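You operate a simulated robot arm through the tools that you are given. There is no shell and no other tool. Be economical: measure what you need, move in short steps, check, and stop when the job is done.

Carry out the task below with a simulated robot arm. There is one attempt and no reset: what you move stays moved.

Task
Put the paper towels in the flat tray. Put the orange cup in the soak basin. Put the blue clip from the drawer table on the ribbed mat and the red clip on the top of the small rack. Take the yellow airlock from the drawer table and leave it on the clear glass cover. Open the table drawer, take the green cloth from the inside of the table drawer and put it on the brewing table, then shut the drawer. Put the smoked tea basket from the long table on the front corner of the small table and the oolong tea basket on the top of the warm cabinet. Fetch the black-clasp bottle and stand it on the blue pad. Any order will do. Set down upright: orange cup, clip, tea basket, black-clasp bottle.

Only the result counts: the job must be done as asked and must still hold three seconds after the hand-in. Knocking over, shifting, dropping, spilling or breaking anything else fails it. A push-on lid holds only when it is set on centred and level and pressed home; a screw cap is set on level and turned clockwise until tight. Flat cloth is picked up by pressing the open fingertips on it (5 to 10 N) and closing them slowly along it; thin cloth reads only 2 to 8 mm in the jaws.

Robot
A 7-joint arm with a two-finger gripper on a trunk, on a base that drives. Base frame: it is fixed to the floor where the robot stands at the start and does not move with it; the origin is under the middle of the robot, x ahead of it, y to its left, z up. Readings come in m, rad, newtons and seconds.
With the tool pointing down near the work surface it reaches from about 0.1 to 0.58 m from the robot's upright axis, wherever it stands. Its first joint turns from -2.897 to 2.897 rad. Places, roughly: airlock [-1, -0.75, 1]; black-clasp bottle (6x6x21 cm) [1.6, -5.8, 1]; blue pad (8x8x2 cm) [-0.8, -5.6, 0.9]; brewing table [-0.9, -2.7, 0.9]; clip [-1, -1, 1]; cloth [-0.75, -0.25, 0.75]; flat tray (45x26x4 cm) [1.6, 2.7, 0.8]; front corner of the small table (15x20 cm) [1.2, -2.36, 0.66]; glass cover (14x36x1 cm) [-1.1, -1.2, 0.9]; orange cup [0.75, -1.25, 1]; paper towels (9x6x2 cm) [0.5, -0.2, 0.3]; ribbed mat (30x13 cm) [2.46, -2.52, 0.88]; soak basin (37x20 cm) [0.64, -0.1, 0.66]; table drawer [-1, -0.3, 0.7]; tea basket [1, -5.5, 1]; top of the small rack [-1.1, -3.5, 0.9]; top of the warm cabinet [1, -5.8, 1.3]. Payload 2.94 kg.
The tool frame sits at the grasp point between the pads (the TCP): z along the fingers, y along the line on which they close. The tips reach 0.03 m beyond it. The gripper opens to 0.138 m. The gripper's body begins 0.109 m behind the TCP.
Orientation is that of the tool frame in the base frame, as a unit quaternion [w, x, y, z]. With the fingers straight down and closing along the base's y, the tool's x points along the base's -x, its y along +y and its z along -z.

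Tools
- The arm moves only by the tool move_arm. Its argument "steps" is text: rows parted by semicolons, each of 6 numbers parted by spaces: the shift along the tool's x, y, z in m, then the turn, a rotation vector about the tool's x, y, z in rad. In form: tx ty tz ax ay az; .... A call has 1 to 10 rows; each row shifts and turns the commanded pose from where the row before left it, along the tool's axes as they then stand. "hand" is the opening, from 0 (shut) to 1 (fully open), set as the call begins (left out, the last holds). Rows are played at 5 a second. More than 0.05 m and 0.15 rad between two rows, or a gripper value outside its range, and nothing of the call is played. Where a pose cannot be reached the arm comes as near as it can. A force on the tool above 40 N (or 10 N above the force at the start of the call, whichever is more), or a blocked arm, ends the call early, and 0.2 s more pass. The fingers move at their own pace and stop on an object; they squeeze with about 41 N. The grip force told is the motor's: it shows also when the fingers shut on nothing. Time passes only in rows, and 0.2 s behind the last, so rows that do not move let the fingers close. It gives the time, the measured TCP pose, the force on the tool (base axes), the opening and the grip force at its end, in the units of the frame above (readings bear some noise), with the torque about the TCP (base axes, N m) and any sound that the robot's microphone picked up.
- Cameras (640 x 400 px; columns grow to the right, rows downward): "scene" is now at [-0.0736, 0.0574, 1.4377]; the picture's right is [-1.00, -0.07, 0.00], its down [-0.05, 0.77, -0.64] and it looks along [0.05, -0.64, -0.77] (base axes); focal length 214 px, centre (320, 200). "wrist" rides on the gripper at [0.071, 0.019, -0.146] in the tool frame; the picture's right is [-0.26, 0.97, 0.00], its down [-0.85, -0.23, -0.48] and it looks along [-0.46, -0.12, 0.88] (tool axes); focal length 280 px, centre (320, 200). There is no depth. A picture from a camera that has moved, and an enlarged one, comes with that camera's place and axes in the base frame and with its lens.
- get_image(camera): a new picture of that camera. No time passes.
- lift_body(by): slides the trunk up (or, below 0, down) by that many m; the arm and the scene camera ride with it, the base frame stays. It gives what a move gives, with no picture.
- steer(legs): drives the robot by 1 to 6 legs, each [ahead, left, turn to the left] in m, m and rad, along the robot's own axes; the way and the turn of a leg run together, so that a leg with both is an arc; at most 1.5 m and 3.142 rad a leg. The arm and the cameras ride along, it lands a little off, and it stops where it bumps. It gives what a move gives.
- pan_tilt(pan, tilt): turns the head with the scene camera to pan (to the left, within 1.501 rad either way) and tilt (down, from -0.506 to 1.204), counted from straight ahead of the robot. It gives what a move gives.
- close_up(camera, box): a new picture of the part [left, top, right, bottom] of that camera's present view, enlarged. No time passes.
- finish_job(): hands the job in; it is judged then, once.

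Go step by step. Nothing tells you exact positions but the pictures and the camera data: compare them with the known pose of the tool, close in by small moves and look again before you grip or let go. The budget is 525 turns and 308 pictures, counting those below and the enlarged ones. Unless the task says otherwise, let go and move clear before handing in.

The tools are called after ">>>" as name(argument=value, ...) on one line, values as JSON. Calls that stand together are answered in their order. move_arm: Moves the arm, as the interface text tells. Its arguments: {"type":"object","properties":{"steps":{"type":"string"},"hand":{"type":"number"}},"required":["steps"]} The other tools are called the same way: lift_body (by) slides the trunk up or down; steer (legs) drives the base; pan_tilt (pan, tilt) turns the head that bears the scene camera; get_image (camera) takes a picture; close_up (camera, box) takes an enlarged picture of a part of a camera's view; finish_job () hands the job in.

At the start:

```text
t: 0.0
position: [-0.2387, -0.3607, 1.101]
ee_rot: [0.0, 0.0, 1.0, -0.001]
force: [0.6, 0.6, -0.1]
ft_torque: [-0.02, 0.0, 0.04]
gripper_width: 0.1381
grip_force: 0.0
trunk travel left (down, up): [-0.3, 0.154]
robot x, y, heading: [-0.0014, 0.0012, 0.004]
head pan, tilt: [-1.499, 0.876]
```

scene: 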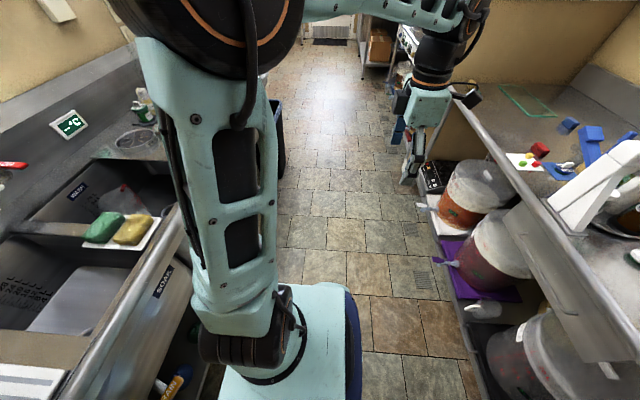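
wrist: 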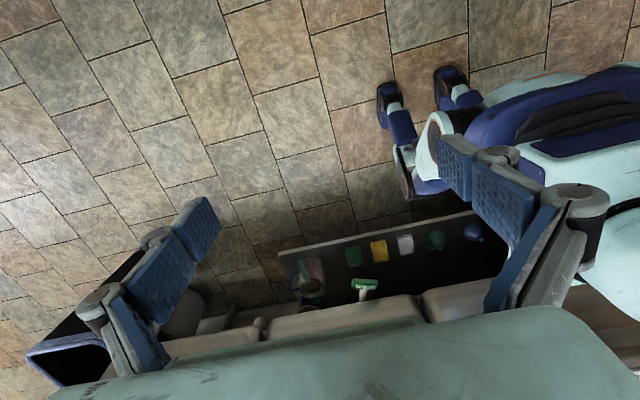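

I see a galley aisle along -y, with the sinks on the left (+x) and the drawer table on the right (-x). First I'll look around with the head.

>>> pan_tilt(pan=-0.6, tilt=0.9)

>>> get_image(camera="scene")

>>> pan_tilt(pan=0.4, tilt=0.7)

>>> get_image(camera="scene")

>>> pan_tilt(pan=1.3, tilt=0.6)

>>> get_image(camera="scene")

```text
t: 1.2
position: [-0.2386, -0.36, 1.1024]
ee_rot: [0.0, 0.0, 1.0, -0.001]
force: [-0.7, -0.4, -0.8]
ft_torque: [0.03, -0.01, 0.01]
gripper_width: 0.138
grip_force: 0.0
trunk travel left (down, up): [-0.3, 0.154]
robot x, y, heading: [0.002, 0.003, 0.003]
head pan, tilt: [-0.6, 0.901]
```

```text
305 pictures are left
camera scene: at [-0.0167, 0.0913, 1.4358], right [-0.57, -0.82, 0.0], down [-0.65, 0.44, -0.62], along [0.51, -0.35, -0.78], focal length 214 px, centre (320, 200)
```

scene: 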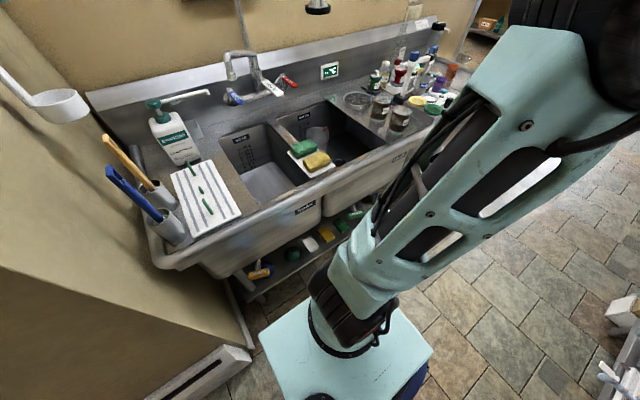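

```text
t: 2.5
position: [-0.2392, -0.3604, 1.1013]
ee_rot: [0.0, 0.0, 1.0, -0.001]
force: [-0.5, -0.7, 0.1]
ft_torque: [-0.02, 0.0, 0.03]
gripper_width: 0.138
grip_force: 0.1
trunk travel left (down, up): [-0.3, 0.154]
robot x, y, heading: [0.0003, 0.0005, -0.001]
head pan, tilt: [0.4, 0.7]
```

```text
304 pictures are left
camera scene: at [-0.0007, 0.167, 1.4519], right [0.39, -0.92, 0.0], down [-0.59, -0.25, -0.76], along [0.7, 0.3, -0.64], focal length 214 px, centre (320, 200)
```

scene: 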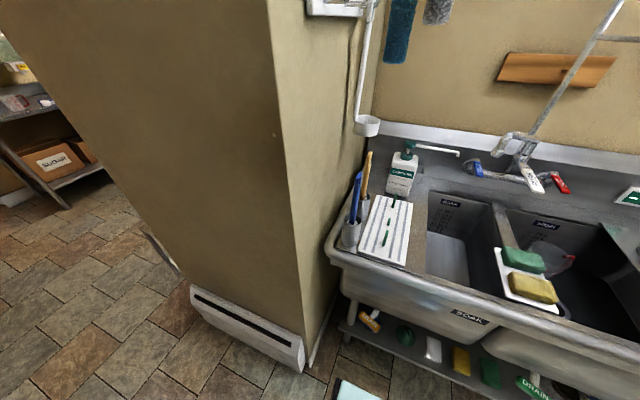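

```text
t: 3.7
position: [-0.2377, -0.3603, 1.1021]
ee_rot: [-0.001, 0.0, 1.0, 0.0]
force: [-0.2, 1.4, 0.3]
ft_torque: [-0.01, 0.04, -0.01]
gripper_width: 0.1378
grip_force: 0.1
trunk travel left (down, up): [-0.3, 0.154]
robot x, y, heading: [-0.0032, -0.0002, 0.001]
head pan, tilt: [1.3, 0.6]
```

```text
303 pictures are left
camera scene: at [-0.0553, 0.2191, 1.4606], right [0.96, -0.27, 0.0], down [-0.15, -0.54, -0.83], along [0.22, 0.79, -0.56], focal length 214 px, centre (320, 200)
```

scene: 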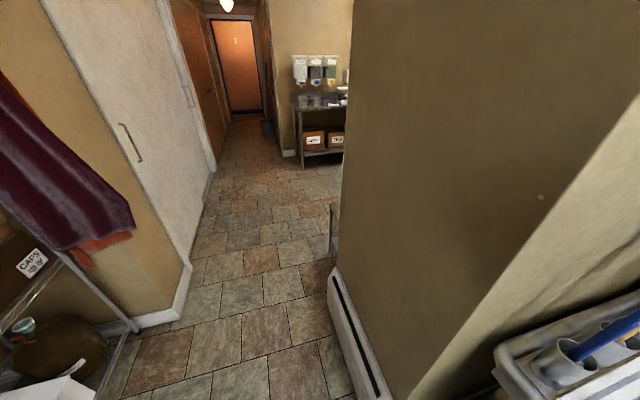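

The sinks are ahead and a lower shelf with coloured cloths and a white packet lies under them. I'll take enlarged looks at the shelf.

>>> close_up(camera="wrist", box=[280, 200, 500, 330])

>>> pan_tilt(pan=-0.05, tilt=1.1)

>>> get_image(camera="scene")

```text
2.91 times, centred on (390, 265) of wrist
camera zoom: at [-0.309, -0.3416, 1.246], right [0.26, 0.97, 0.0], down [0.85, -0.23, 0.48], along [0.46, -0.13, -0.88], focal length 816 px, centre (116, 11)
```

zoom: 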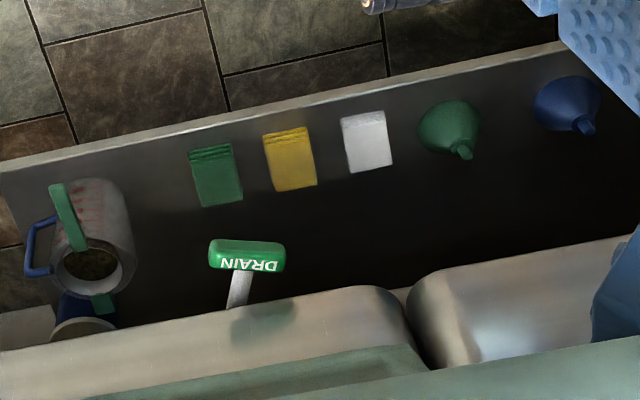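

```text
t: 5.2
position: [-0.2391, -0.3605, 1.1023]
ee_rot: [0.0, 0.0, 1.0, -0.001]
force: [0.3, 0.0, 0.4]
ft_torque: [0.01, -0.01, 0.02]
gripper_width: 0.138
grip_force: 0.0
trunk travel left (down, up): [-0.3, 0.154]
robot x, y, heading: [-0.0017, -0.0028, 0.003]
head pan, tilt: [-0.051, 1.1]
```

```text
301 pictures are left
camera scene: at [-0.0159, 0.1309, 1.422], right [-0.05, -1.0, 0.0], down [-0.89, 0.04, -0.45], along [0.45, -0.02, -0.89], focal length 214 px, centre (320, 200)
```

scene: 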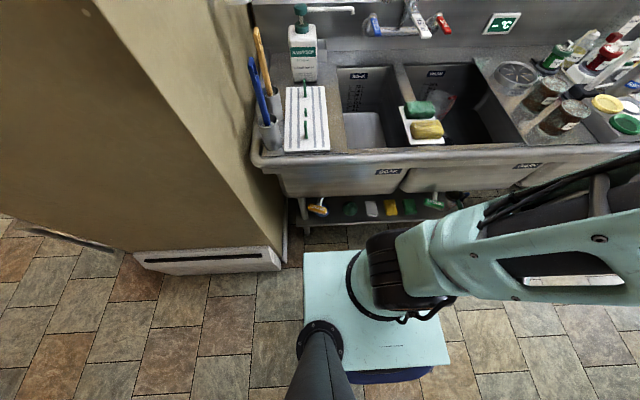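

The white packet at about (0.49, -0.19, 0.3) must be the paper towels, and the soak basin is the left sink bowl. I'll turn to face down the aisle so both sides come within the head's range, then look at the drawer table.

>>> steer(legs=[[0, 0, -1.57]])

>>> pan_tilt(pan=-1.2, tilt=0.75)

>>> get_image(camera="scene")

>>> pan_tilt(pan=-0.5, tilt=0.75)

>>> get_image(camera="scene")

```text
t: 9.4
position: [-0.3622, 0.2366, 1.1005]
ee_rot: [0.0, 0.705, 0.709, 0.0]
force: [-0.5, -0.9, 0.4]
ft_torque: [0.02, -0.01, -0.03]
gripper_width: 0.1381
grip_force: 0.0
trunk travel left (down, up): [-0.3, 0.154]
robot x, y, heading: [-0.002, 0.0032, -1.56]
head pan, tilt: [-0.051, 1.1]
```

```text
t: 10.8
position: [-0.3618, 0.2363, 1.1028]
ee_rot: [0.0, 0.704, 0.71, 0.0]
force: [0.0, 0.2, 0.3]
ft_torque: [0.0, 0.0, 0.0]
gripper_width: 0.1381
grip_force: 0.1
trunk travel left (down, up): [-0.3, 0.154]
robot x, y, heading: [-0.0001, 0.0007, -1.562]
head pan, tilt: [-1.201, 0.75]
```

```text
300 pictures are left
camera scene: at [0.0584, 0.0494, 1.4477], right [-0.37, 0.93, 0.0], down [0.63, 0.25, -0.73], along [-0.68, -0.27, -0.68], focal length 214 px, centre (320, 200)
```

scene: 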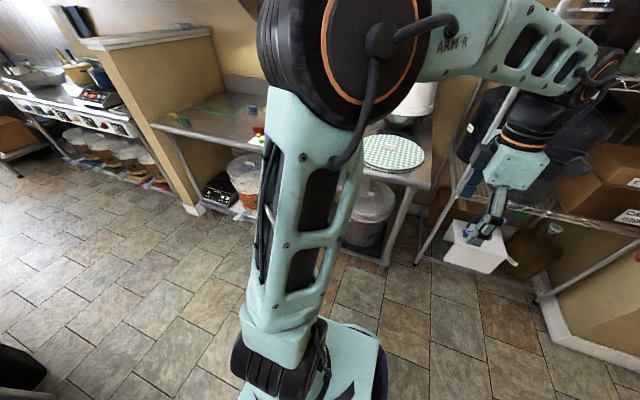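

```text
t: 11.8
position: [-0.3627, 0.2368, 1.1023]
ee_rot: [0.0, 0.704, 0.71, 0.0]
force: [-0.2, 0.6, -0.5]
ft_torque: [0.02, 0.03, -0.01]
gripper_width: 0.1379
grip_force: 0.1
trunk travel left (down, up): [-0.3, 0.154]
robot x, y, heading: [-0.0021, 0.0019, -1.565]
head pan, tilt: [-0.499, 0.75]
```

```text
299 pictures are left
camera scene: at [0.0962, 0.0069, 1.4477], right [-0.88, 0.47, 0.0], down [0.32, 0.6, -0.73], along [-0.35, -0.64, -0.68], focal length 214 px, centre (320, 200)
```

scene: 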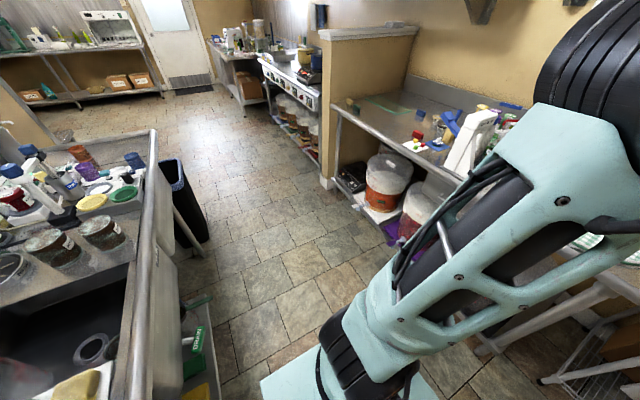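

The arm hides much of the near table. I'll drive down the aisle a bit to survey the drawer table, the sinks' far end and beyond.

>>> steer(legs=[[0.9, 0, 0]])

>>> pan_tilt(pan=-1.5, tilt=0.8)

>>> get_image(camera="scene")

>>> pan_tilt(pan=-0.5, tilt=0.6)

>>> get_image(camera="scene")

>>> pan_tilt(pan=0.5, tilt=0.6)

>>> get_image(camera="scene")

>>> pan_tilt(pan=1.4, tilt=0.8)

>>> get_image(camera="scene")

```text
t: 16.6
position: [-0.3551, -0.6813, 1.1014]
ee_rot: [-0.001, 0.704, 0.711, 0.0]
force: [0.2, 0.0, 0.4]
ft_torque: [0.02, 0.01, 0.0]
gripper_width: 0.1381
grip_force: 0.1
trunk travel left (down, up): [-0.3, 0.154]
robot x, y, heading: [0.0089, -0.9177, -1.567]
head pan, tilt: [-0.499, 0.75]
```

```text
t: 17.9
position: [-0.3559, -0.6825, 1.1034]
ee_rot: [0.0, 0.703, 0.711, 0.0]
force: [-0.9, 0.2, 0.1]
ft_torque: [0.0, 0.02, 0.03]
gripper_width: 0.1381
grip_force: 0.0
trunk travel left (down, up): [-0.3, 0.154]
robot x, y, heading: [0.0124, -0.9151, -1.561]
head pan, tilt: [-1.499, 0.799]
```

```text
298 pictures are left
camera scene: at [0.0621, -0.8438, 1.4437], right [-0.08, 1.0, 0.0], down [0.71, 0.06, -0.7], along [-0.69, -0.06, -0.72], focal length 214 px, centre (320, 200)
```

scene: 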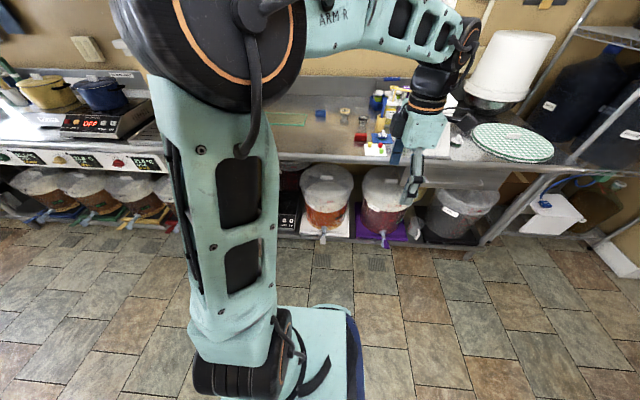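

```text
t: 19.2
position: [-0.3561, -0.6809, 1.1014]
ee_rot: [0.001, 0.704, 0.71, 0.0]
force: [1.1, -0.4, 0.8]
ft_torque: [0.02, -0.01, 0.02]
gripper_width: 0.1377
grip_force: 0.0
trunk travel left (down, up): [-0.3, 0.154]
robot x, y, heading: [0.0085, -0.917, -1.562]
head pan, tilt: [-0.499, 0.6]
```

```text
297 pictures are left
camera scene: at [0.1009, -0.9152, 1.4605], right [-0.88, 0.47, 0.0], down [0.27, 0.5, -0.82], along [-0.39, -0.73, -0.57], focal length 214 px, centre (320, 200)
```

scene: 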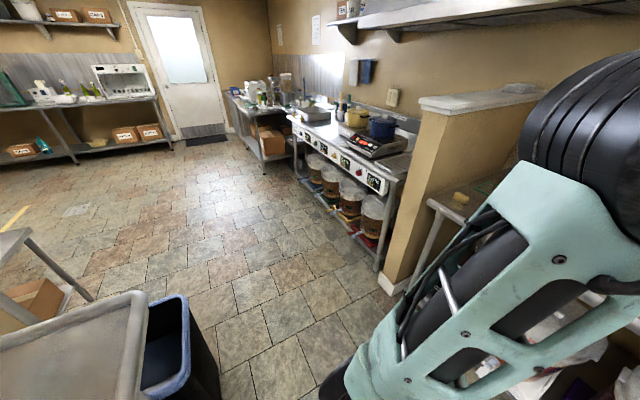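

```text
t: 20.4
position: [-0.3557, -0.6825, 1.1018]
ee_rot: [-0.001, 0.703, 0.711, 0.0]
force: [0.9, 0.3, 0.0]
ft_torque: [0.03, 0.0, -0.02]
gripper_width: 0.1379
grip_force: 0.1
trunk travel left (down, up): [-0.3, 0.154]
robot x, y, heading: [0.0088, -0.919, -1.561]
head pan, tilt: [0.499, 0.6]
```

```text
296 pictures are left
camera scene: at [0.1855, -0.9145, 1.4606], right [-0.87, -0.49, 0.0], down [-0.27, 0.49, -0.83], along [0.4, -0.72, -0.56], focal length 214 px, centre (320, 200)
```

scene: 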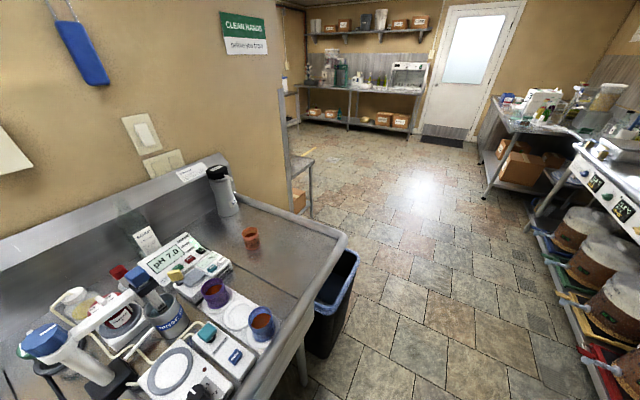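

```text
t: 21.6
position: [-0.3557, -0.683, 1.102]
ee_rot: [0.0, 0.703, 0.711, 0.0]
force: [-0.3, -0.1, 0.0]
ft_torque: [-0.03, 0.01, 0.01]
gripper_width: 0.1379
grip_force: 0.1
trunk travel left (down, up): [-0.3, 0.154]
robot x, y, heading: [0.0019, -0.9212, -1.559]
head pan, tilt: [1.4, 0.799]
```

```text
295 pictures are left
camera scene: at [0.2221, -0.8503, 1.4437], right [-0.16, -0.99, 0.0], down [-0.71, 0.12, -0.7], along [0.69, -0.11, -0.72], focal length 214 px, centre (320, 200)
```

scene: 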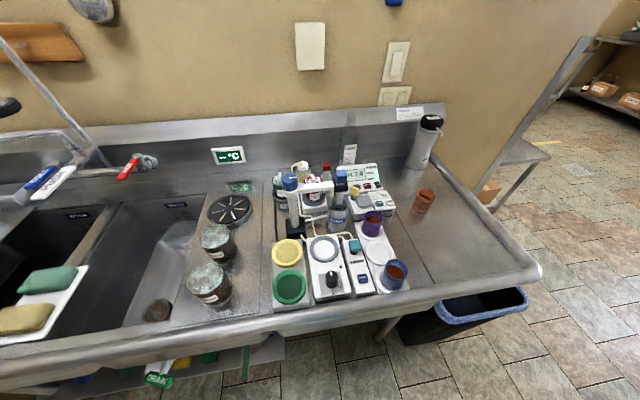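

The cup stands near (0.65, -1.26) on the sink's drainboard and the aisle ahead is clear. I'll swing the arm round to the robot's front, keeping the tool attitude.

>>> move_arm(steps="-0.048 -0.008 0 0 0 0;-0.048 -0.008 0 0 0 0;-0.048 -0.008 0 0 0 0;-0.048 -0.008 0 0 0 0;-0.048 -0.008 0 0 0 0;-0.0417 0.0083 0 0 0 0;-0.0417 0.0083 0 0 0 0;-0.0417 0.0083 0 0 0 0;-0.0417 0.0083 0 0 0 0;-0.0417 0.0083 0 0 0 0", hand=0.5)

>>> move_arm(steps="-0.0417 0.0083 0 0 0 0;-0.03 0.04 0 0 0 0;-0.03 0.04 0 0 0 0;-0.03 0.04 0 0 0 0;-0.03 0.04 0 0 0 0;-0.03 0.04 0 0 0 0;-0.005 0.0375 0 0 0 0;-0.005 0.0375 0 0 0 0;-0.005 0.0375 0 0 0 0;-0.005 0.0375 0 0 0 0")

>>> get_image(camera="wrist")

>>> get_image(camera="scene")

```text
t: 23.9
position: [-0.351, -1.1299, 1.1023]
ee_rot: [-0.001, 0.703, 0.711, 0.001]
force: [0.0, -0.5, -0.5]
ft_torque: [-0.02, -0.03, 0.0]
gripper_width: 0.0692
grip_force: 0.1
trunk travel left (down, up): [-0.3, 0.154]
robot x, y, heading: [0.0062, -0.9192, -1.558]
head pan, tilt: [1.4, 0.799]
```

```text
t: 26.1
position: [0.0121, -1.3383, 1.1016]
ee_rot: [-0.001, 0.704, 0.71, 0.0]
force: [0.3, -0.5, 0.0]
ft_torque: [0.01, -0.01, -0.02]
gripper_width: 0.0689
grip_force: 0.0
trunk travel left (down, up): [-0.3, 0.154]
robot x, y, heading: [0.0103, -0.919, -1.563]
head pan, tilt: [1.4, 0.799]
```

```text
294 pictures are left
camera wrist: at [0.032, -1.2666, 1.2455], right [0.97, -0.25, 0.0], down [-0.22, -0.85, 0.48], along [-0.12, -0.46, -0.88], focal length 280 px, centre (320, 200)
```

wrist: 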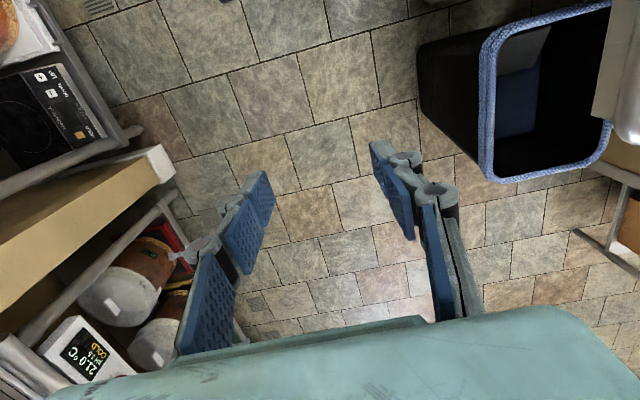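

```text
293 pictures are left
camera scene: at [0.2223, -0.8503, 1.4436], right [-0.16, -0.99, 0.0], down [-0.71, 0.12, -0.7], along [0.69, -0.11, -0.72], focal length 214 px, centre (320, 200)
```

scene: 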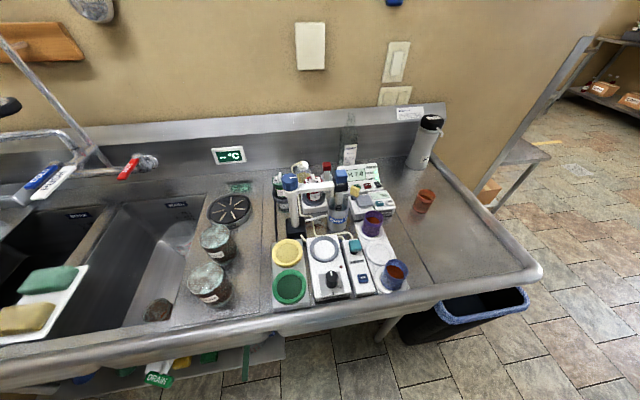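

The arm is now in front and works with the tool pointing down. I'll line up with the cup: raise the trunk, drive to y≈-1.26 and turn to face the sink.

>>> lift_body(by=0.1)

>>> steer(legs=[[0.33, -0.05, 0], [0, 0, 1.56]])

>>> pan_tilt(pan=0.3, tilt=0.9)

>>> get_image(camera="scene")

>>> get_image(camera="wrist")

```text
t: 27.4
position: [0.0115, -1.338, 1.2011]
ee_rot: [0.0, 0.703, 0.711, -0.001]
force: [-0.5, 0.4, 0.6]
ft_torque: [0.01, 0.0, 0.02]
gripper_width: 0.0688
grip_force: 0.0
trunk travel left (down, up): [-0.4, 0.054]
robot x, y, heading: [0.0102, -0.9168, -1.561]
head pan, tilt: [1.4, 0.799]
```

```text
t: 33.3
position: [0.3799, -1.2569, 1.201]
ee_rot: [0.0, 0.013, 1.0, -0.001]
force: [-0.8, 0.3, -0.6]
ft_torque: [-0.01, -0.03, 0.0]
gripper_width: 0.0691
grip_force: 0.0
trunk travel left (down, up): [-0.4, 0.054]
robot x, y, heading: [-0.0416, -1.2447, -0.024]
head pan, tilt: [1.4, 0.799]
```

```text
t: 34.6
position: [0.3803, -1.2582, 1.2006]
ee_rot: [0.0, 0.012, 1.0, 0.0]
force: [0.0, -0.9, 0.3]
ft_torque: [-0.02, -0.04, -0.04]
gripper_width: 0.0689
grip_force: 0.1
trunk travel left (down, up): [-0.4, 0.054]
robot x, y, heading: [-0.0421, -1.2475, -0.024]
head pan, tilt: [0.3, 0.901]
```

```text
292 pictures are left
camera scene: at [-0.0424, -1.0907, 1.5358], right [0.27, -0.96, 0.0], down [-0.75, -0.21, -0.62], along [0.6, 0.17, -0.78], focal length 214 px, centre (320, 200)
```

scene: 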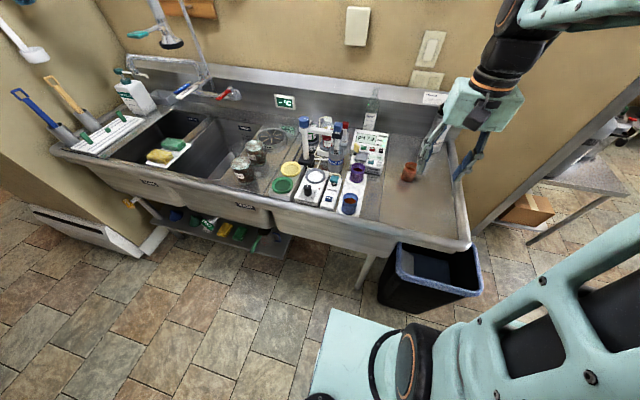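

```text
291 pictures are left
camera wrist: at [0.3105, -1.2368, 1.3455], right [0.29, 0.96, 0.0], down [0.84, -0.25, 0.48], along [0.46, -0.14, -0.88], focal length 280 px, centre (320, 200)
```

wrist: 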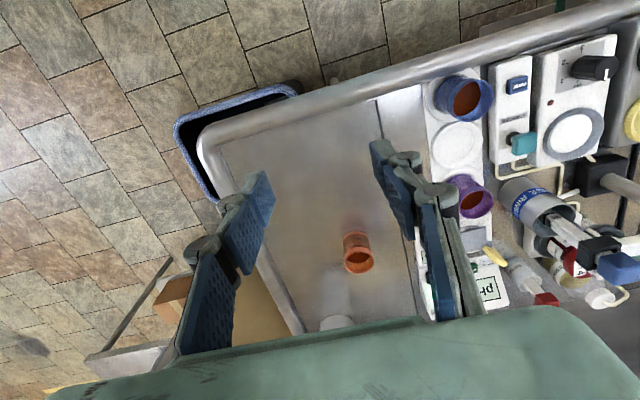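

The cup is at about (0.64, -1.265), base z≈0.9, roughly 6 cm tall. I'll drive 0.16 m closer and move the gripper above it.

>>> steer(legs=[[0.16, 0, 0.024]])

>>> move_arm(steps="-0.02 0 0.03 0 0 0;-0.02 0 0.03 0 0 0;-0.02 0 0.03 0 0 0;-0.02 0 0.03 0 0 0", hand=0.8)

>>> get_image(camera="wrist")

```text
t: 36.2
position: [0.5192, -1.2466, 1.2021]
ee_rot: [-0.001, 0.0, 1.0, -0.001]
force: [0.1, 0.0, -0.5]
ft_torque: [-0.03, -0.02, 0.0]
gripper_width: 0.069
grip_force: 0.1
trunk travel left (down, up): [-0.4, 0.054]
robot x, y, heading: [0.1001, -1.2483, -0.004]
head pan, tilt: [0.3, 0.901]
stopped in leg 1: the robot was blocked; the commanded pose is now the measured one
```

```text
t: 37.2
position: [0.6004, -1.2463, 1.079]
ee_rot: [-0.002, 0.001, 1.0, -0.001]
force: [0.3, 0.4, 0.2]
ft_torque: [0.01, 0.0, 0.0]
gripper_width: 0.1103
grip_force: 0.0
trunk travel left (down, up): [-0.4, 0.054]
robot x, y, heading: [0.1004, -1.2457, -0.0]
head pan, tilt: [0.3, 0.901]
```

```text
290 pictures are left
camera wrist: at [0.5306, -1.228, 1.2227], right [0.26, 0.96, 0.0], down [0.85, -0.23, 0.47], along [0.46, -0.13, -0.88], focal length 280 px, centre (320, 200)
```

wrist: 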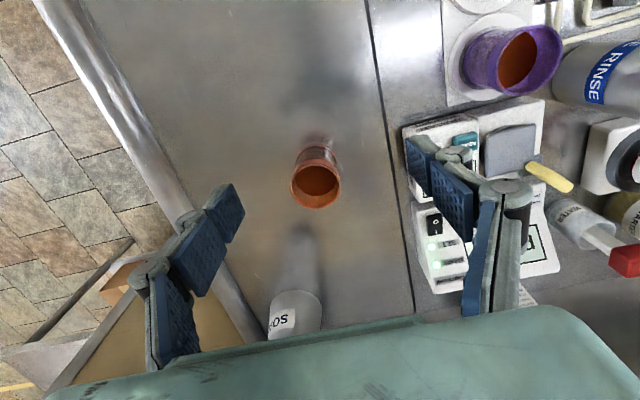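

The cup's axis is about (0.645, -1.266), deck z≈0.905, rim 0.97. I'll centre above it and descend.

>>> move_arm(steps="-0.022 -0.01 0 0 0 0;-0.022 -0.01 0.02 0 0 0;0 0 0.04 0 0 0")

>>> get_image(camera="wrist")

>>> get_image(camera="scene")

```text
t: 38.0
position: [0.644, -1.268, 1.0191]
ee_rot: [0.001, 0.001, 1.0, -0.001]
force: [-0.7, -0.2, 0.6]
ft_torque: [0.01, 0.01, 0.02]
gripper_width: 0.1102
grip_force: 0.2
trunk travel left (down, up): [-0.4, 0.054]
robot x, y, heading: [0.102, -1.2467, -0.0]
head pan, tilt: [0.3, 0.901]
```

```text
289 pictures are left
camera wrist: at [0.5733, -1.2491, 1.1637], right [0.26, 0.96, 0.0], down [0.85, -0.23, 0.48], along [0.46, -0.13, -0.88], focal length 280 px, centre (320, 200)
```

wrist: 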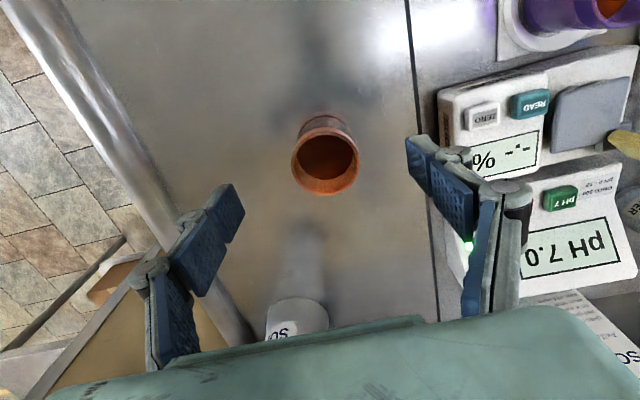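

```text
288 pictures are left
camera scene: at [0.0927, -1.0904, 1.5358], right [0.29, -0.96, 0.0], down [-0.75, -0.23, -0.62], along [0.59, 0.18, -0.78], focal length 214 px, centre (320, 200)
```

scene: 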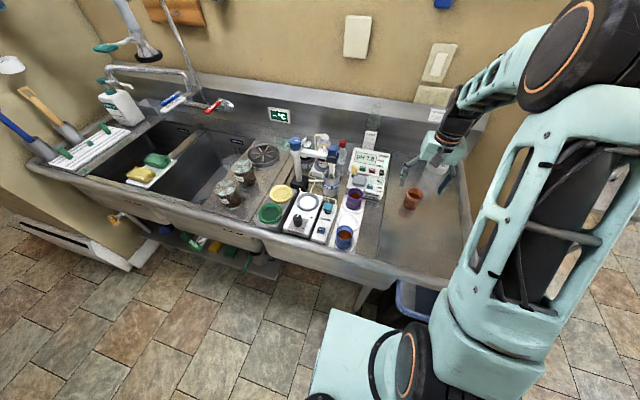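

The cup lies right under the TCP. Descending, then closing.

>>> move_arm(steps="-0.004 0 0.03 0 0 0;0 0 0.03 0 0 0;0 0 0.015 0 0 0")

>>> get_image(camera="wrist")

```text
t: 38.8
position: [0.6475, -1.2666, 0.9442]
ee_rot: [0.001, 0.0, 1.0, -0.001]
force: [0.6, -0.3, 0.0]
ft_torque: [0.02, -0.03, -0.01]
gripper_width: 0.1105
grip_force: 0.0
trunk travel left (down, up): [-0.4, 0.054]
robot x, y, heading: [0.0964, -1.2471, -0.004]
head pan, tilt: [0.3, 0.901]
```

```text
287 pictures are left
camera wrist: at [0.5772, -1.2478, 1.0895], right [0.26, 0.96, 0.0], down [0.85, -0.23, 0.48], along [0.46, -0.13, -0.88], focal length 280 px, centre (320, 200)
```

wrist: 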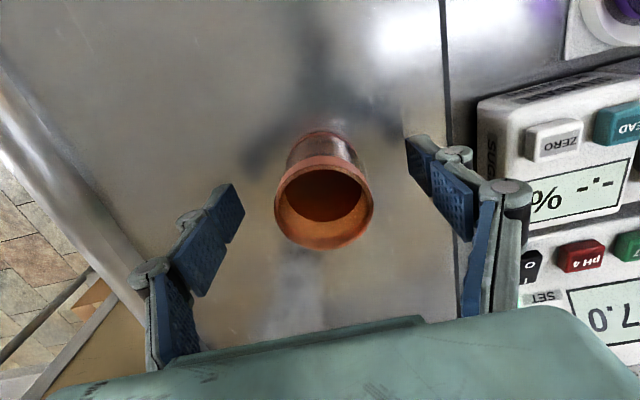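

The cup is centred between the pads; closing on it.

>>> move_arm(steps="0 0 0 0 0 0;0 0 0 0 0 0;0 0 0 0 0 0;0 0 0 0 0 0;0 0 0 0 0 0", hand=0.1)

>>> move_arm(steps="0 0 -0.03 0 0 0;0 0 -0.05 0 0 0;0 0 -0.05 0 0 0;0.02 0 -0.03 0 0 0;0.02 0 -0.03 0 0 0")

>>> get_image(camera="wrist")

```text
t: 40.0
position: [0.6477, -1.2669, 0.9447]
ee_rot: [-0.001, 0.0, 1.0, -0.002]
force: [0.9, -0.2, -0.1]
ft_torque: [0.05, -0.03, 0.0]
gripper_width: 0.0471
grip_force: 41.1
trunk travel left (down, up): [-0.4, 0.054]
robot x, y, heading: [0.099, -1.2498, 0.002]
head pan, tilt: [0.3, 0.901]
```

```text
t: 41.2
position: [0.6035, -1.2669, 1.1385]
ee_rot: [0.001, 0.0, 1.0, -0.001]
force: [0.2, 0.0, -1.4]
ft_torque: [-0.04, -0.03, 0.0]
gripper_width: 0.0472
grip_force: 40.8
trunk travel left (down, up): [-0.4, 0.054]
robot x, y, heading: [0.0989, -1.2464, -0.003]
head pan, tilt: [0.3, 0.901]
```

```text
286 pictures are left
camera wrist: at [0.5333, -1.2485, 1.2828], right [0.26, 0.96, 0.0], down [0.85, -0.23, 0.48], along [0.46, -0.13, -0.88], focal length 280 px, centre (320, 200)
```

wrist: 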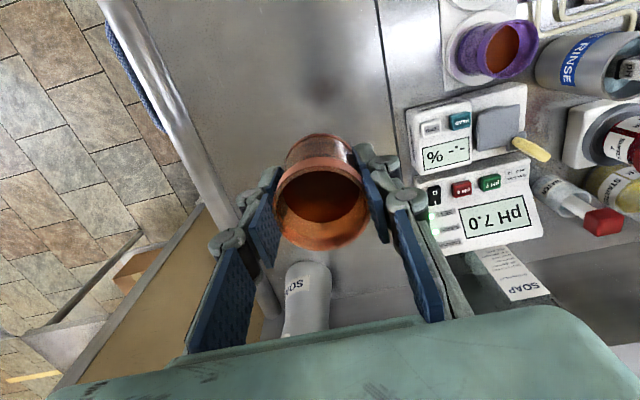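

The cup is held. I'll back off, drive left (+y) along the sink to y≈-0.1 and look at the soak basin.

>>> steer(legs=[[-0.15, 0, 0], [0, 1.14, 0]])

>>> pan_tilt(pan=0.0, tilt=0.95)

>>> get_image(camera="scene")

>>> get_image(camera="wrist")

```text
t: 52.5
position: [0.457, -0.1195, 1.1383]
ee_rot: [-0.001, -0.001, 1.0, -0.001]
force: [-0.9, 0.0, -1.5]
ft_torque: [0.01, 0.03, 0.02]
gripper_width: 0.0471
grip_force: 40.9
trunk travel left (down, up): [-0.4, 0.054]
robot x, y, heading: [-0.0497, -0.0992, -0.001]
head pan, tilt: [0.3, 0.901]
```

```text
t: 53.3
position: [0.4561, -0.1191, 1.1383]
ee_rot: [0.0, 0.0, 1.0, -0.001]
force: [0.3, 1.2, -1.5]
ft_torque: [-0.01, 0.01, -0.01]
gripper_width: 0.0471
grip_force: 40.5
trunk travel left (down, up): [-0.4, 0.054]
robot x, y, heading: [-0.0477, -0.0962, -0.003]
head pan, tilt: [0.0, 0.949]
```

```text
285 pictures are left
camera scene: at [-0.0552, 0.0351, 1.5322], right [0.0, -1.0, 0.0], down [-0.81, 0.0, -0.58], along [0.58, 0.0, -0.81], focal length 214 px, centre (320, 200)
```

scene: 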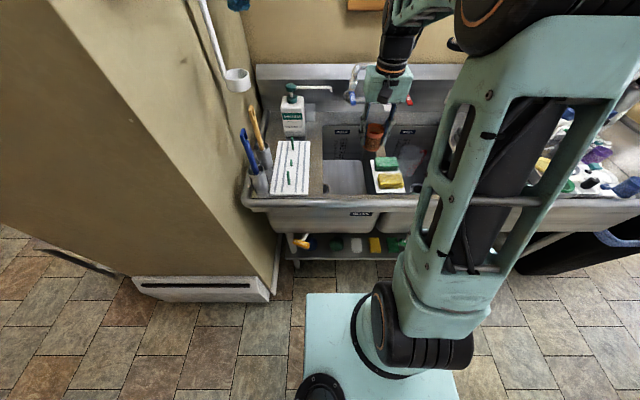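

```text
284 pictures are left
camera wrist: at [0.3862, -0.1004, 1.2819], right [0.26, 0.97, 0.0], down [0.85, -0.23, 0.48], along [0.46, -0.13, -0.88], focal length 280 px, centre (320, 200)
```

wrist: 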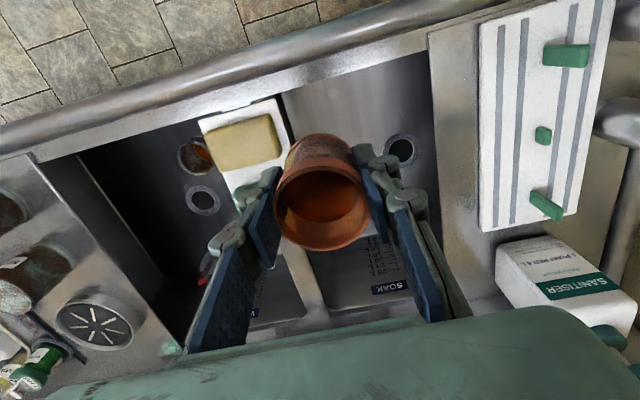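

I'm over the sink with the cup; the sponge tray straddles the divider on the right. I'll look closely at the soak basin's floor to find its limits.

>>> close_up(camera="wrist", box=[260, 30, 460, 155])

>>> close_up(camera="scene", box=[290, 100, 450, 200])

```text
3.20 times, centred on (360, 92) of wrist
camera zoom: at [0.3862, -0.1004, 1.2819], right [0.26, 0.97, 0.0], down [0.85, -0.23, 0.48], along [0.46, -0.13, -0.88], focal length 897 px, centre (192, 544)
```

zoom: 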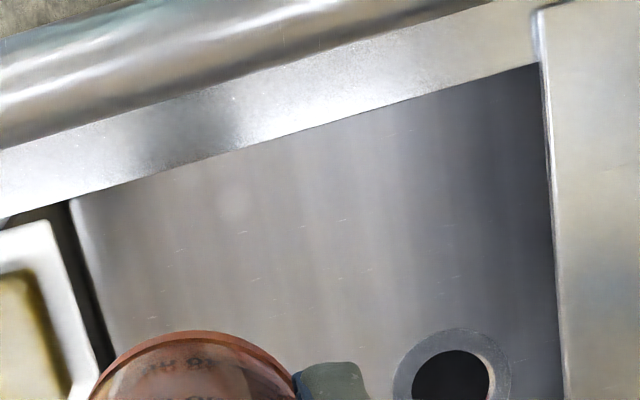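

```text
4.00 times, centred on (370, 150) of scene
camera zoom: at [-0.0552, 0.0351, 1.5322], right [0.0, -1.0, 0.0], down [-0.81, 0.0, -0.58], along [0.58, 0.0, -0.81], focal length 858 px, centre (120, 400)
```

zoom: 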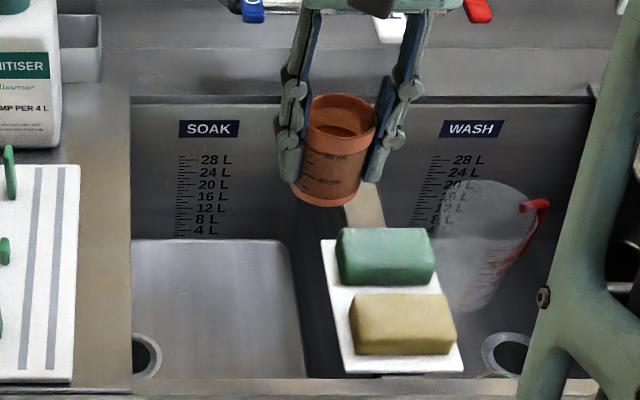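

The soak basin's floor spans about x 0.5–0.85, y from -0.2; the drain is near (0.64, 0.0) and the opening between tray and rim is about y -0.16..0.02. I'll aim for (0.66, -0.07).

>>> steer(legs=[[0.14, 0, 0]])

>>> move_arm(steps="-0.02 0.015 0 0 0 0;-0.025 0.017 0 0 0 0;-0.025 0.017 0 0 0 0")

>>> get_image(camera="wrist")

>>> get_image(camera="scene")

```text
t: 54.6
position: [0.5969, -0.12, 1.1356]
ee_rot: [-0.001, 0.0, 1.0, -0.001]
force: [0.5, 0.6, -0.7]
ft_torque: [-0.02, 0.03, 0.03]
gripper_width: 0.047
grip_force: 40.9
trunk travel left (down, up): [-0.4, 0.054]
robot x, y, heading: [0.0939, -0.0989, 0.004]
head pan, tilt: [0.0, 0.949]
```

```text
t: 55.4
position: [0.6676, -0.0688, 1.1355]
ee_rot: [-0.002, 0.0, 1.0, -0.001]
force: [-0.1, -0.6, -0.9]
ft_torque: [0.01, 0.02, -0.03]
gripper_width: 0.047
grip_force: 40.5
trunk travel left (down, up): [-0.4, 0.054]
robot x, y, heading: [0.091, -0.097, 0.003]
head pan, tilt: [0.0, 0.949]
```

```text
281 pictures are left
camera wrist: at [0.5974, -0.0505, 1.2799], right [0.26, 0.97, 0.0], down [0.85, -0.23, 0.47], along [0.46, -0.13, -0.88], focal length 280 px, centre (320, 200)
```

wrist: 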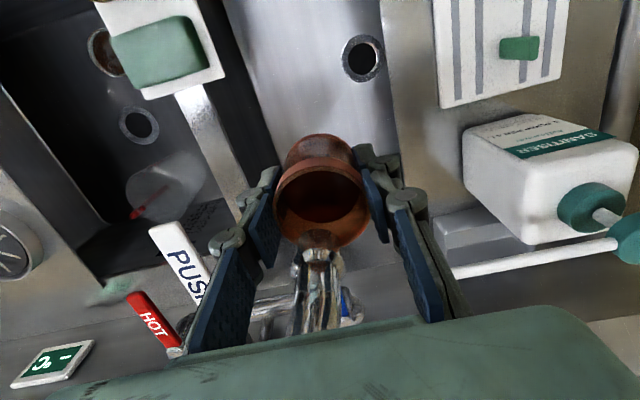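

```text
280 pictures are left
camera scene: at [0.0856, 0.0353, 1.5321], right [0.0, -1.0, 0.0], down [-0.81, 0.0, -0.58], along [0.58, 0.0, -0.81], focal length 214 px, centre (320, 200)
```

scene: 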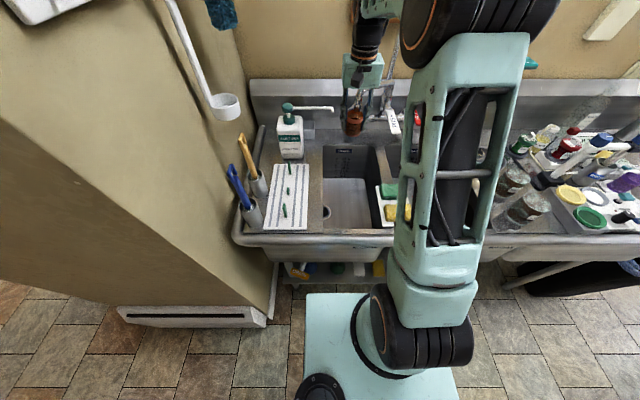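

The tap spout is just beyond the cup, so I'll pull back to x≈0.635 and go down there, lowering the trunk first.

>>> move_arm(steps="0.033 -0.006 0 0 0 0")

>>> lift_body(by=-0.15)

>>> get_image(camera="wrist")

>>> close_up(camera="scene", box=[260, 60, 420, 260])

```text
t: 55.8
position: [0.6314, -0.0761, 1.1371]
ee_rot: [0.0, 0.0, 1.0, 0.0]
force: [-0.6, -0.3, -0.5]
ft_torque: [0.04, -0.02, 0.0]
gripper_width: 0.0468
grip_force: 41.5
trunk travel left (down, up): [-0.4, 0.054]
robot x, y, heading: [0.0913, -0.0993, 0.0]
head pan, tilt: [0.0, 0.949]
```

```text
t: 56.8
position: [0.6288, -0.0755, 1.0581]
ee_rot: [0.005, -0.001, 1.0, 0.0]
force: [-17.7, 0.2, 11.1]
ft_torque: [-0.03, -2.67, -0.02]
gripper_width: 0.0468
grip_force: 41.1
trunk travel left (down, up): [-0.316, 0.138]
robot x, y, heading: [0.0926, -0.0984, -0.002]
head pan, tilt: [0.0, 0.949]
stopped: the force on the tool passed its limit at 78 N (the readings are from after the stop); the commanded pose is now the measured one
```

```text
279 pictures are left
camera wrist: at [0.5578, -0.0567, 1.2029], right [0.26, 0.97, 0.0], down [0.84, -0.23, 0.48], along [0.47, -0.12, -0.88], focal length 280 px, centre (320, 200)
```

wrist: 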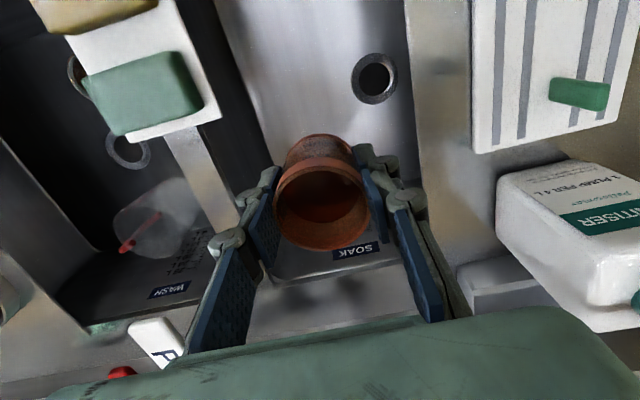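

```text
2.00 times, centred on (340, 160) of scene
camera zoom: at [0.0797, 0.0349, 1.4471], right [0.0, -1.0, 0.0], down [-0.81, 0.0, -0.59], along [0.59, 0.0, -0.81], focal length 429 px, centre (280, 280)
```

zoom: 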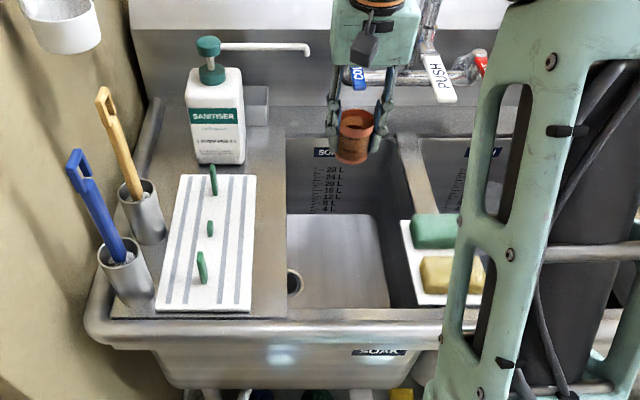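

The descent was stopped: the hand touched the tap spout. I'll rise clear, pull back to x≈0.57 and look at the spout.

>>> move_arm(steps="0 0 -0.04 0 0 0;0.03 0 -0.02 0 0 0;0.03 0 0 0 0 0")

>>> get_image(camera="wrist")

>>> close_up(camera="scene", box=[260, 60, 420, 160])

```text
t: 57.6
position: [0.5742, -0.0747, 1.1198]
ee_rot: [0.002, -0.001, 1.0, 0.0]
force: [0.2, 0.1, -0.9]
ft_torque: [0.04, 0.02, -0.02]
gripper_width: 0.0472
grip_force: 41.0
trunk travel left (down, up): [-0.316, 0.138]
robot x, y, heading: [0.0905, -0.0999, 0.0]
head pan, tilt: [0.0, 0.949]
```

```text
277 pictures are left
camera wrist: at [0.5024, -0.0562, 1.2634], right [0.26, 0.97, 0.0], down [0.85, -0.23, 0.48], along [0.46, -0.12, -0.88], focal length 280 px, centre (320, 200)
```

wrist: 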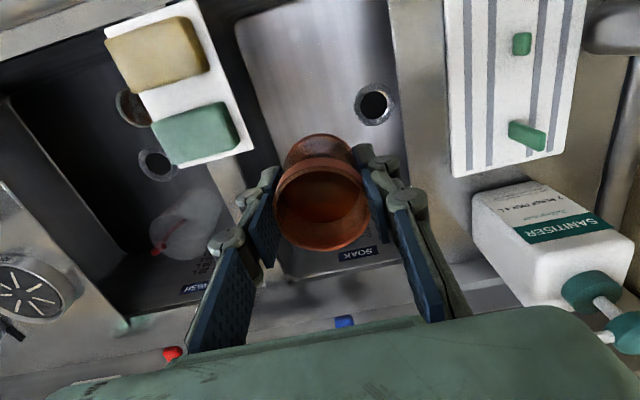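

```text
4.00 times, centred on (340, 110) of scene
camera zoom: at [0.0841, 0.035, 1.4478], right [0.0, -1.0, 0.0], down [-0.81, 0.0, -0.58], along [0.58, 0.0, -0.81], focal length 858 px, centre (240, 560)
```

zoom: 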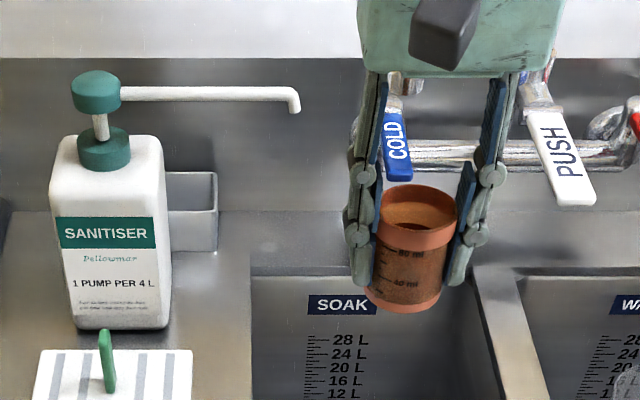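

The spout tip sits about 5 cm beyond the hand now. I'll back off 1 cm more and descend with the arm in steps.

>>> move_arm(steps="0.012 0 0 0 0 0;0 0 0.04 0 0 0;0 0 0.04 0 0 0;0 0 0.04 0 0 0;0 0 0.04 0 0 0")

>>> get_image(camera="wrist")

>>> get_image(camera="scene")

```text
t: 58.8
position: [0.5638, -0.0757, 0.958]
ee_rot: [0.003, -0.001, 1.0, 0.0]
force: [-0.1, 0.5, -0.3]
ft_torque: [0.0, 0.01, -0.05]
gripper_width: 0.047
grip_force: 41.5
trunk travel left (down, up): [-0.316, 0.138]
robot x, y, heading: [0.0904, -0.0996, 0.003]
head pan, tilt: [0.0, 0.949]
```

```text
275 pictures are left
camera wrist: at [0.4928, -0.0578, 1.1014], right [0.26, 0.97, 0.0], down [0.85, -0.23, 0.48], along [0.46, -0.12, -0.88], focal length 280 px, centre (320, 200)
```

wrist: 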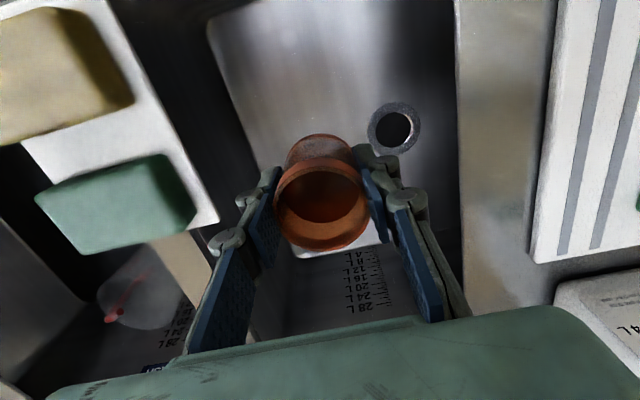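

```text
274 pictures are left
camera scene: at [0.0847, 0.035, 1.4479], right [0.0, -1.0, 0.0], down [-0.81, 0.0, -0.58], along [0.58, 0.0, -0.81], focal length 214 px, centre (320, 200)
```

scene: 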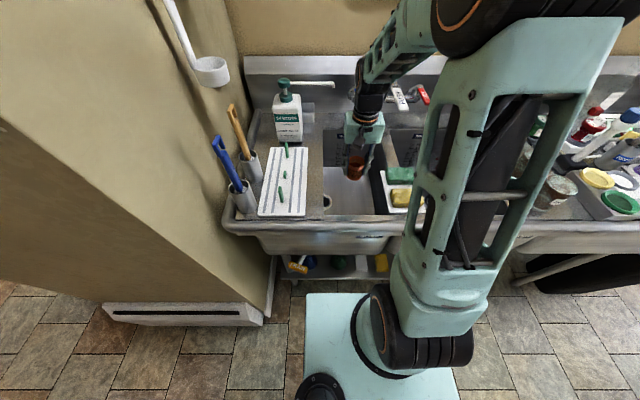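

All clear so far; the cup is between tray and drain. Continuing down, then slowly to contact.

>>> move_arm(steps="0 0 0.04 0 0 0;0 0 0.04 0 0 0;0 0 0.04 0 0 0;0 0 0.04 0 0 0;0 0 0.04 0 0 0")

>>> get_image(camera="wrist")

>>> get_image(camera="scene")

```text
t: 60.0
position: [0.5632, -0.0755, 0.7546]
ee_rot: [0.002, -0.001, 1.0, 0.0]
force: [-0.8, 0.0, -0.4]
ft_torque: [0.01, 0.02, 0.01]
gripper_width: 0.047
grip_force: 41.2
trunk travel left (down, up): [-0.316, 0.138]
robot x, y, heading: [0.0893, -0.1002, -0.001]
head pan, tilt: [0.0, 0.949]
```

```text
273 pictures are left
camera wrist: at [0.4921, -0.0567, 0.8984], right [0.26, 0.97, 0.0], down [0.85, -0.23, 0.48], along [0.46, -0.12, -0.88], focal length 280 px, centre (320, 200)
```

wrist: 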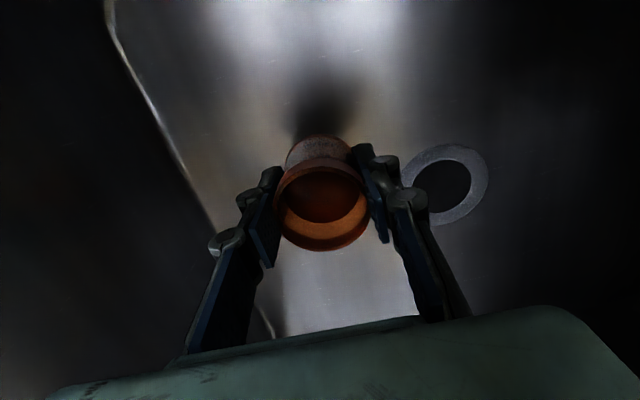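

```text
272 pictures are left
camera scene: at [0.0847, 0.035, 1.4479], right [0.0, -1.0, 0.0], down [-0.81, 0.0, -0.58], along [0.58, 0.0, -0.81], focal length 214 px, centre (320, 200)
```

scene: 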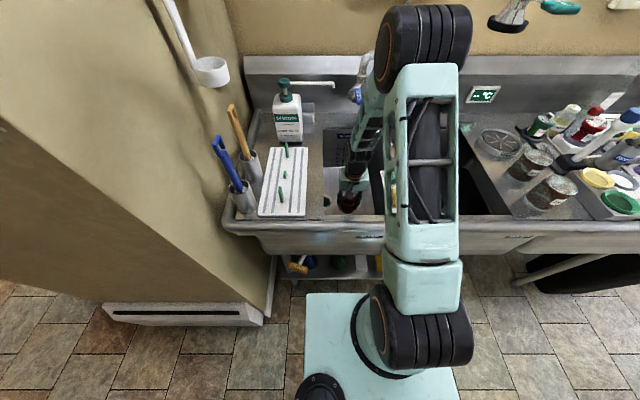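

Close to the floor with clearance on all sides. Lowering in 1 cm steps till contact.

>>> move_arm(steps="0 0 0.02 0 0 0;0 0 0.015 0 0 0;0 0 0.01 0 0 0;0 0 0.005 0 0 0;0 0 0.005 0 0 0")

>>> get_image(camera="wrist")

```text
t: 61.2
position: [0.5626, -0.0755, 0.7044]
ee_rot: [0.004, -0.001, 1.0, 0.0]
force: [-5.9, -1.3, 33.5]
ft_torque: [-0.03, 0.4, -0.04]
gripper_width: 0.0475
grip_force: 41.1
trunk travel left (down, up): [-0.316, 0.138]
robot x, y, heading: [0.0917, -0.0981, -0.002]
head pan, tilt: [0.0, 0.949]
```

```text
271 pictures are left
camera wrist: at [0.4909, -0.0569, 0.8485], right [0.26, 0.97, 0.0], down [0.84, -0.23, 0.48], along [0.47, -0.12, -0.88], focal length 280 px, centre (320, 200)
```

wrist: 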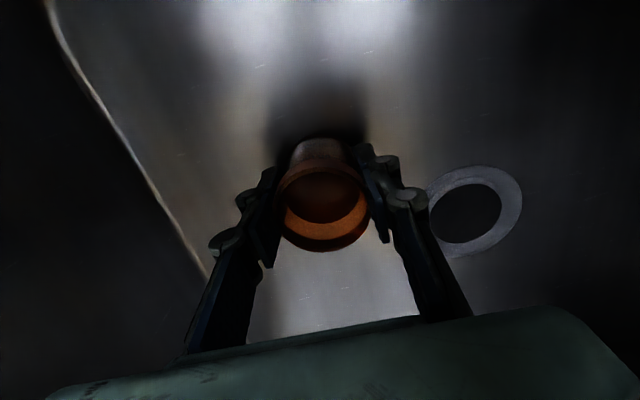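

Contact with the floor is felt. I'll ease up 2 mm and open.

>>> move_arm(steps="0 0 -0.002 0 0 0")

>>> move_arm(steps="0 0 0 0 0 0;0 0 0 0 0 0;0 0 -0.02 0 0 0;0 0 -0.04 0 0 0;0 0 -0.04 0 0 0;0 0 -0.04 0 0 0;0 0 -0.05 0 0 0;0 0 -0.05 0 0 0", hand=0.55)

>>> get_image(camera="wrist")

```text
t: 61.6
position: [0.5625, -0.0753, 0.7053]
ee_rot: [0.005, -0.001, 1.0, 0.001]
force: [-2.7, -2.9, 27.0]
ft_torque: [-0.07, 0.19, 0.0]
gripper_width: 0.0471
grip_force: 41.2
trunk travel left (down, up): [-0.316, 0.138]
robot x, y, heading: [0.0915, -0.0999, -0.004]
head pan, tilt: [0.0, 0.949]
```

```text
t: 63.4
position: [0.5628, -0.0786, 0.946]
ee_rot: [0.002, -0.002, 1.0, 0.0]
force: [-0.4, -0.5, 0.5]
ft_torque: [-0.01, 0.03, 0.01]
gripper_width: 0.0761
grip_force: 0.1
trunk travel left (down, up): [-0.316, 0.138]
robot x, y, heading: [0.0886, -0.1004, 0.004]
head pan, tilt: [0.0, 0.949]
```

```text
270 pictures are left
camera wrist: at [0.4914, -0.0589, 1.0897], right [0.26, 0.97, 0.0], down [0.85, -0.23, 0.48], along [0.46, -0.12, -0.88], focal length 280 px, centre (320, 200)
```

wrist: 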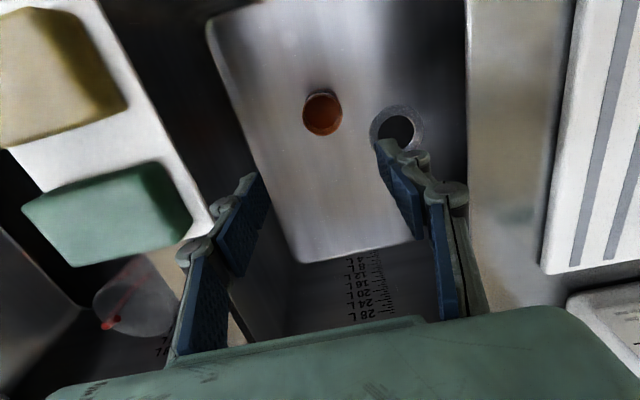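

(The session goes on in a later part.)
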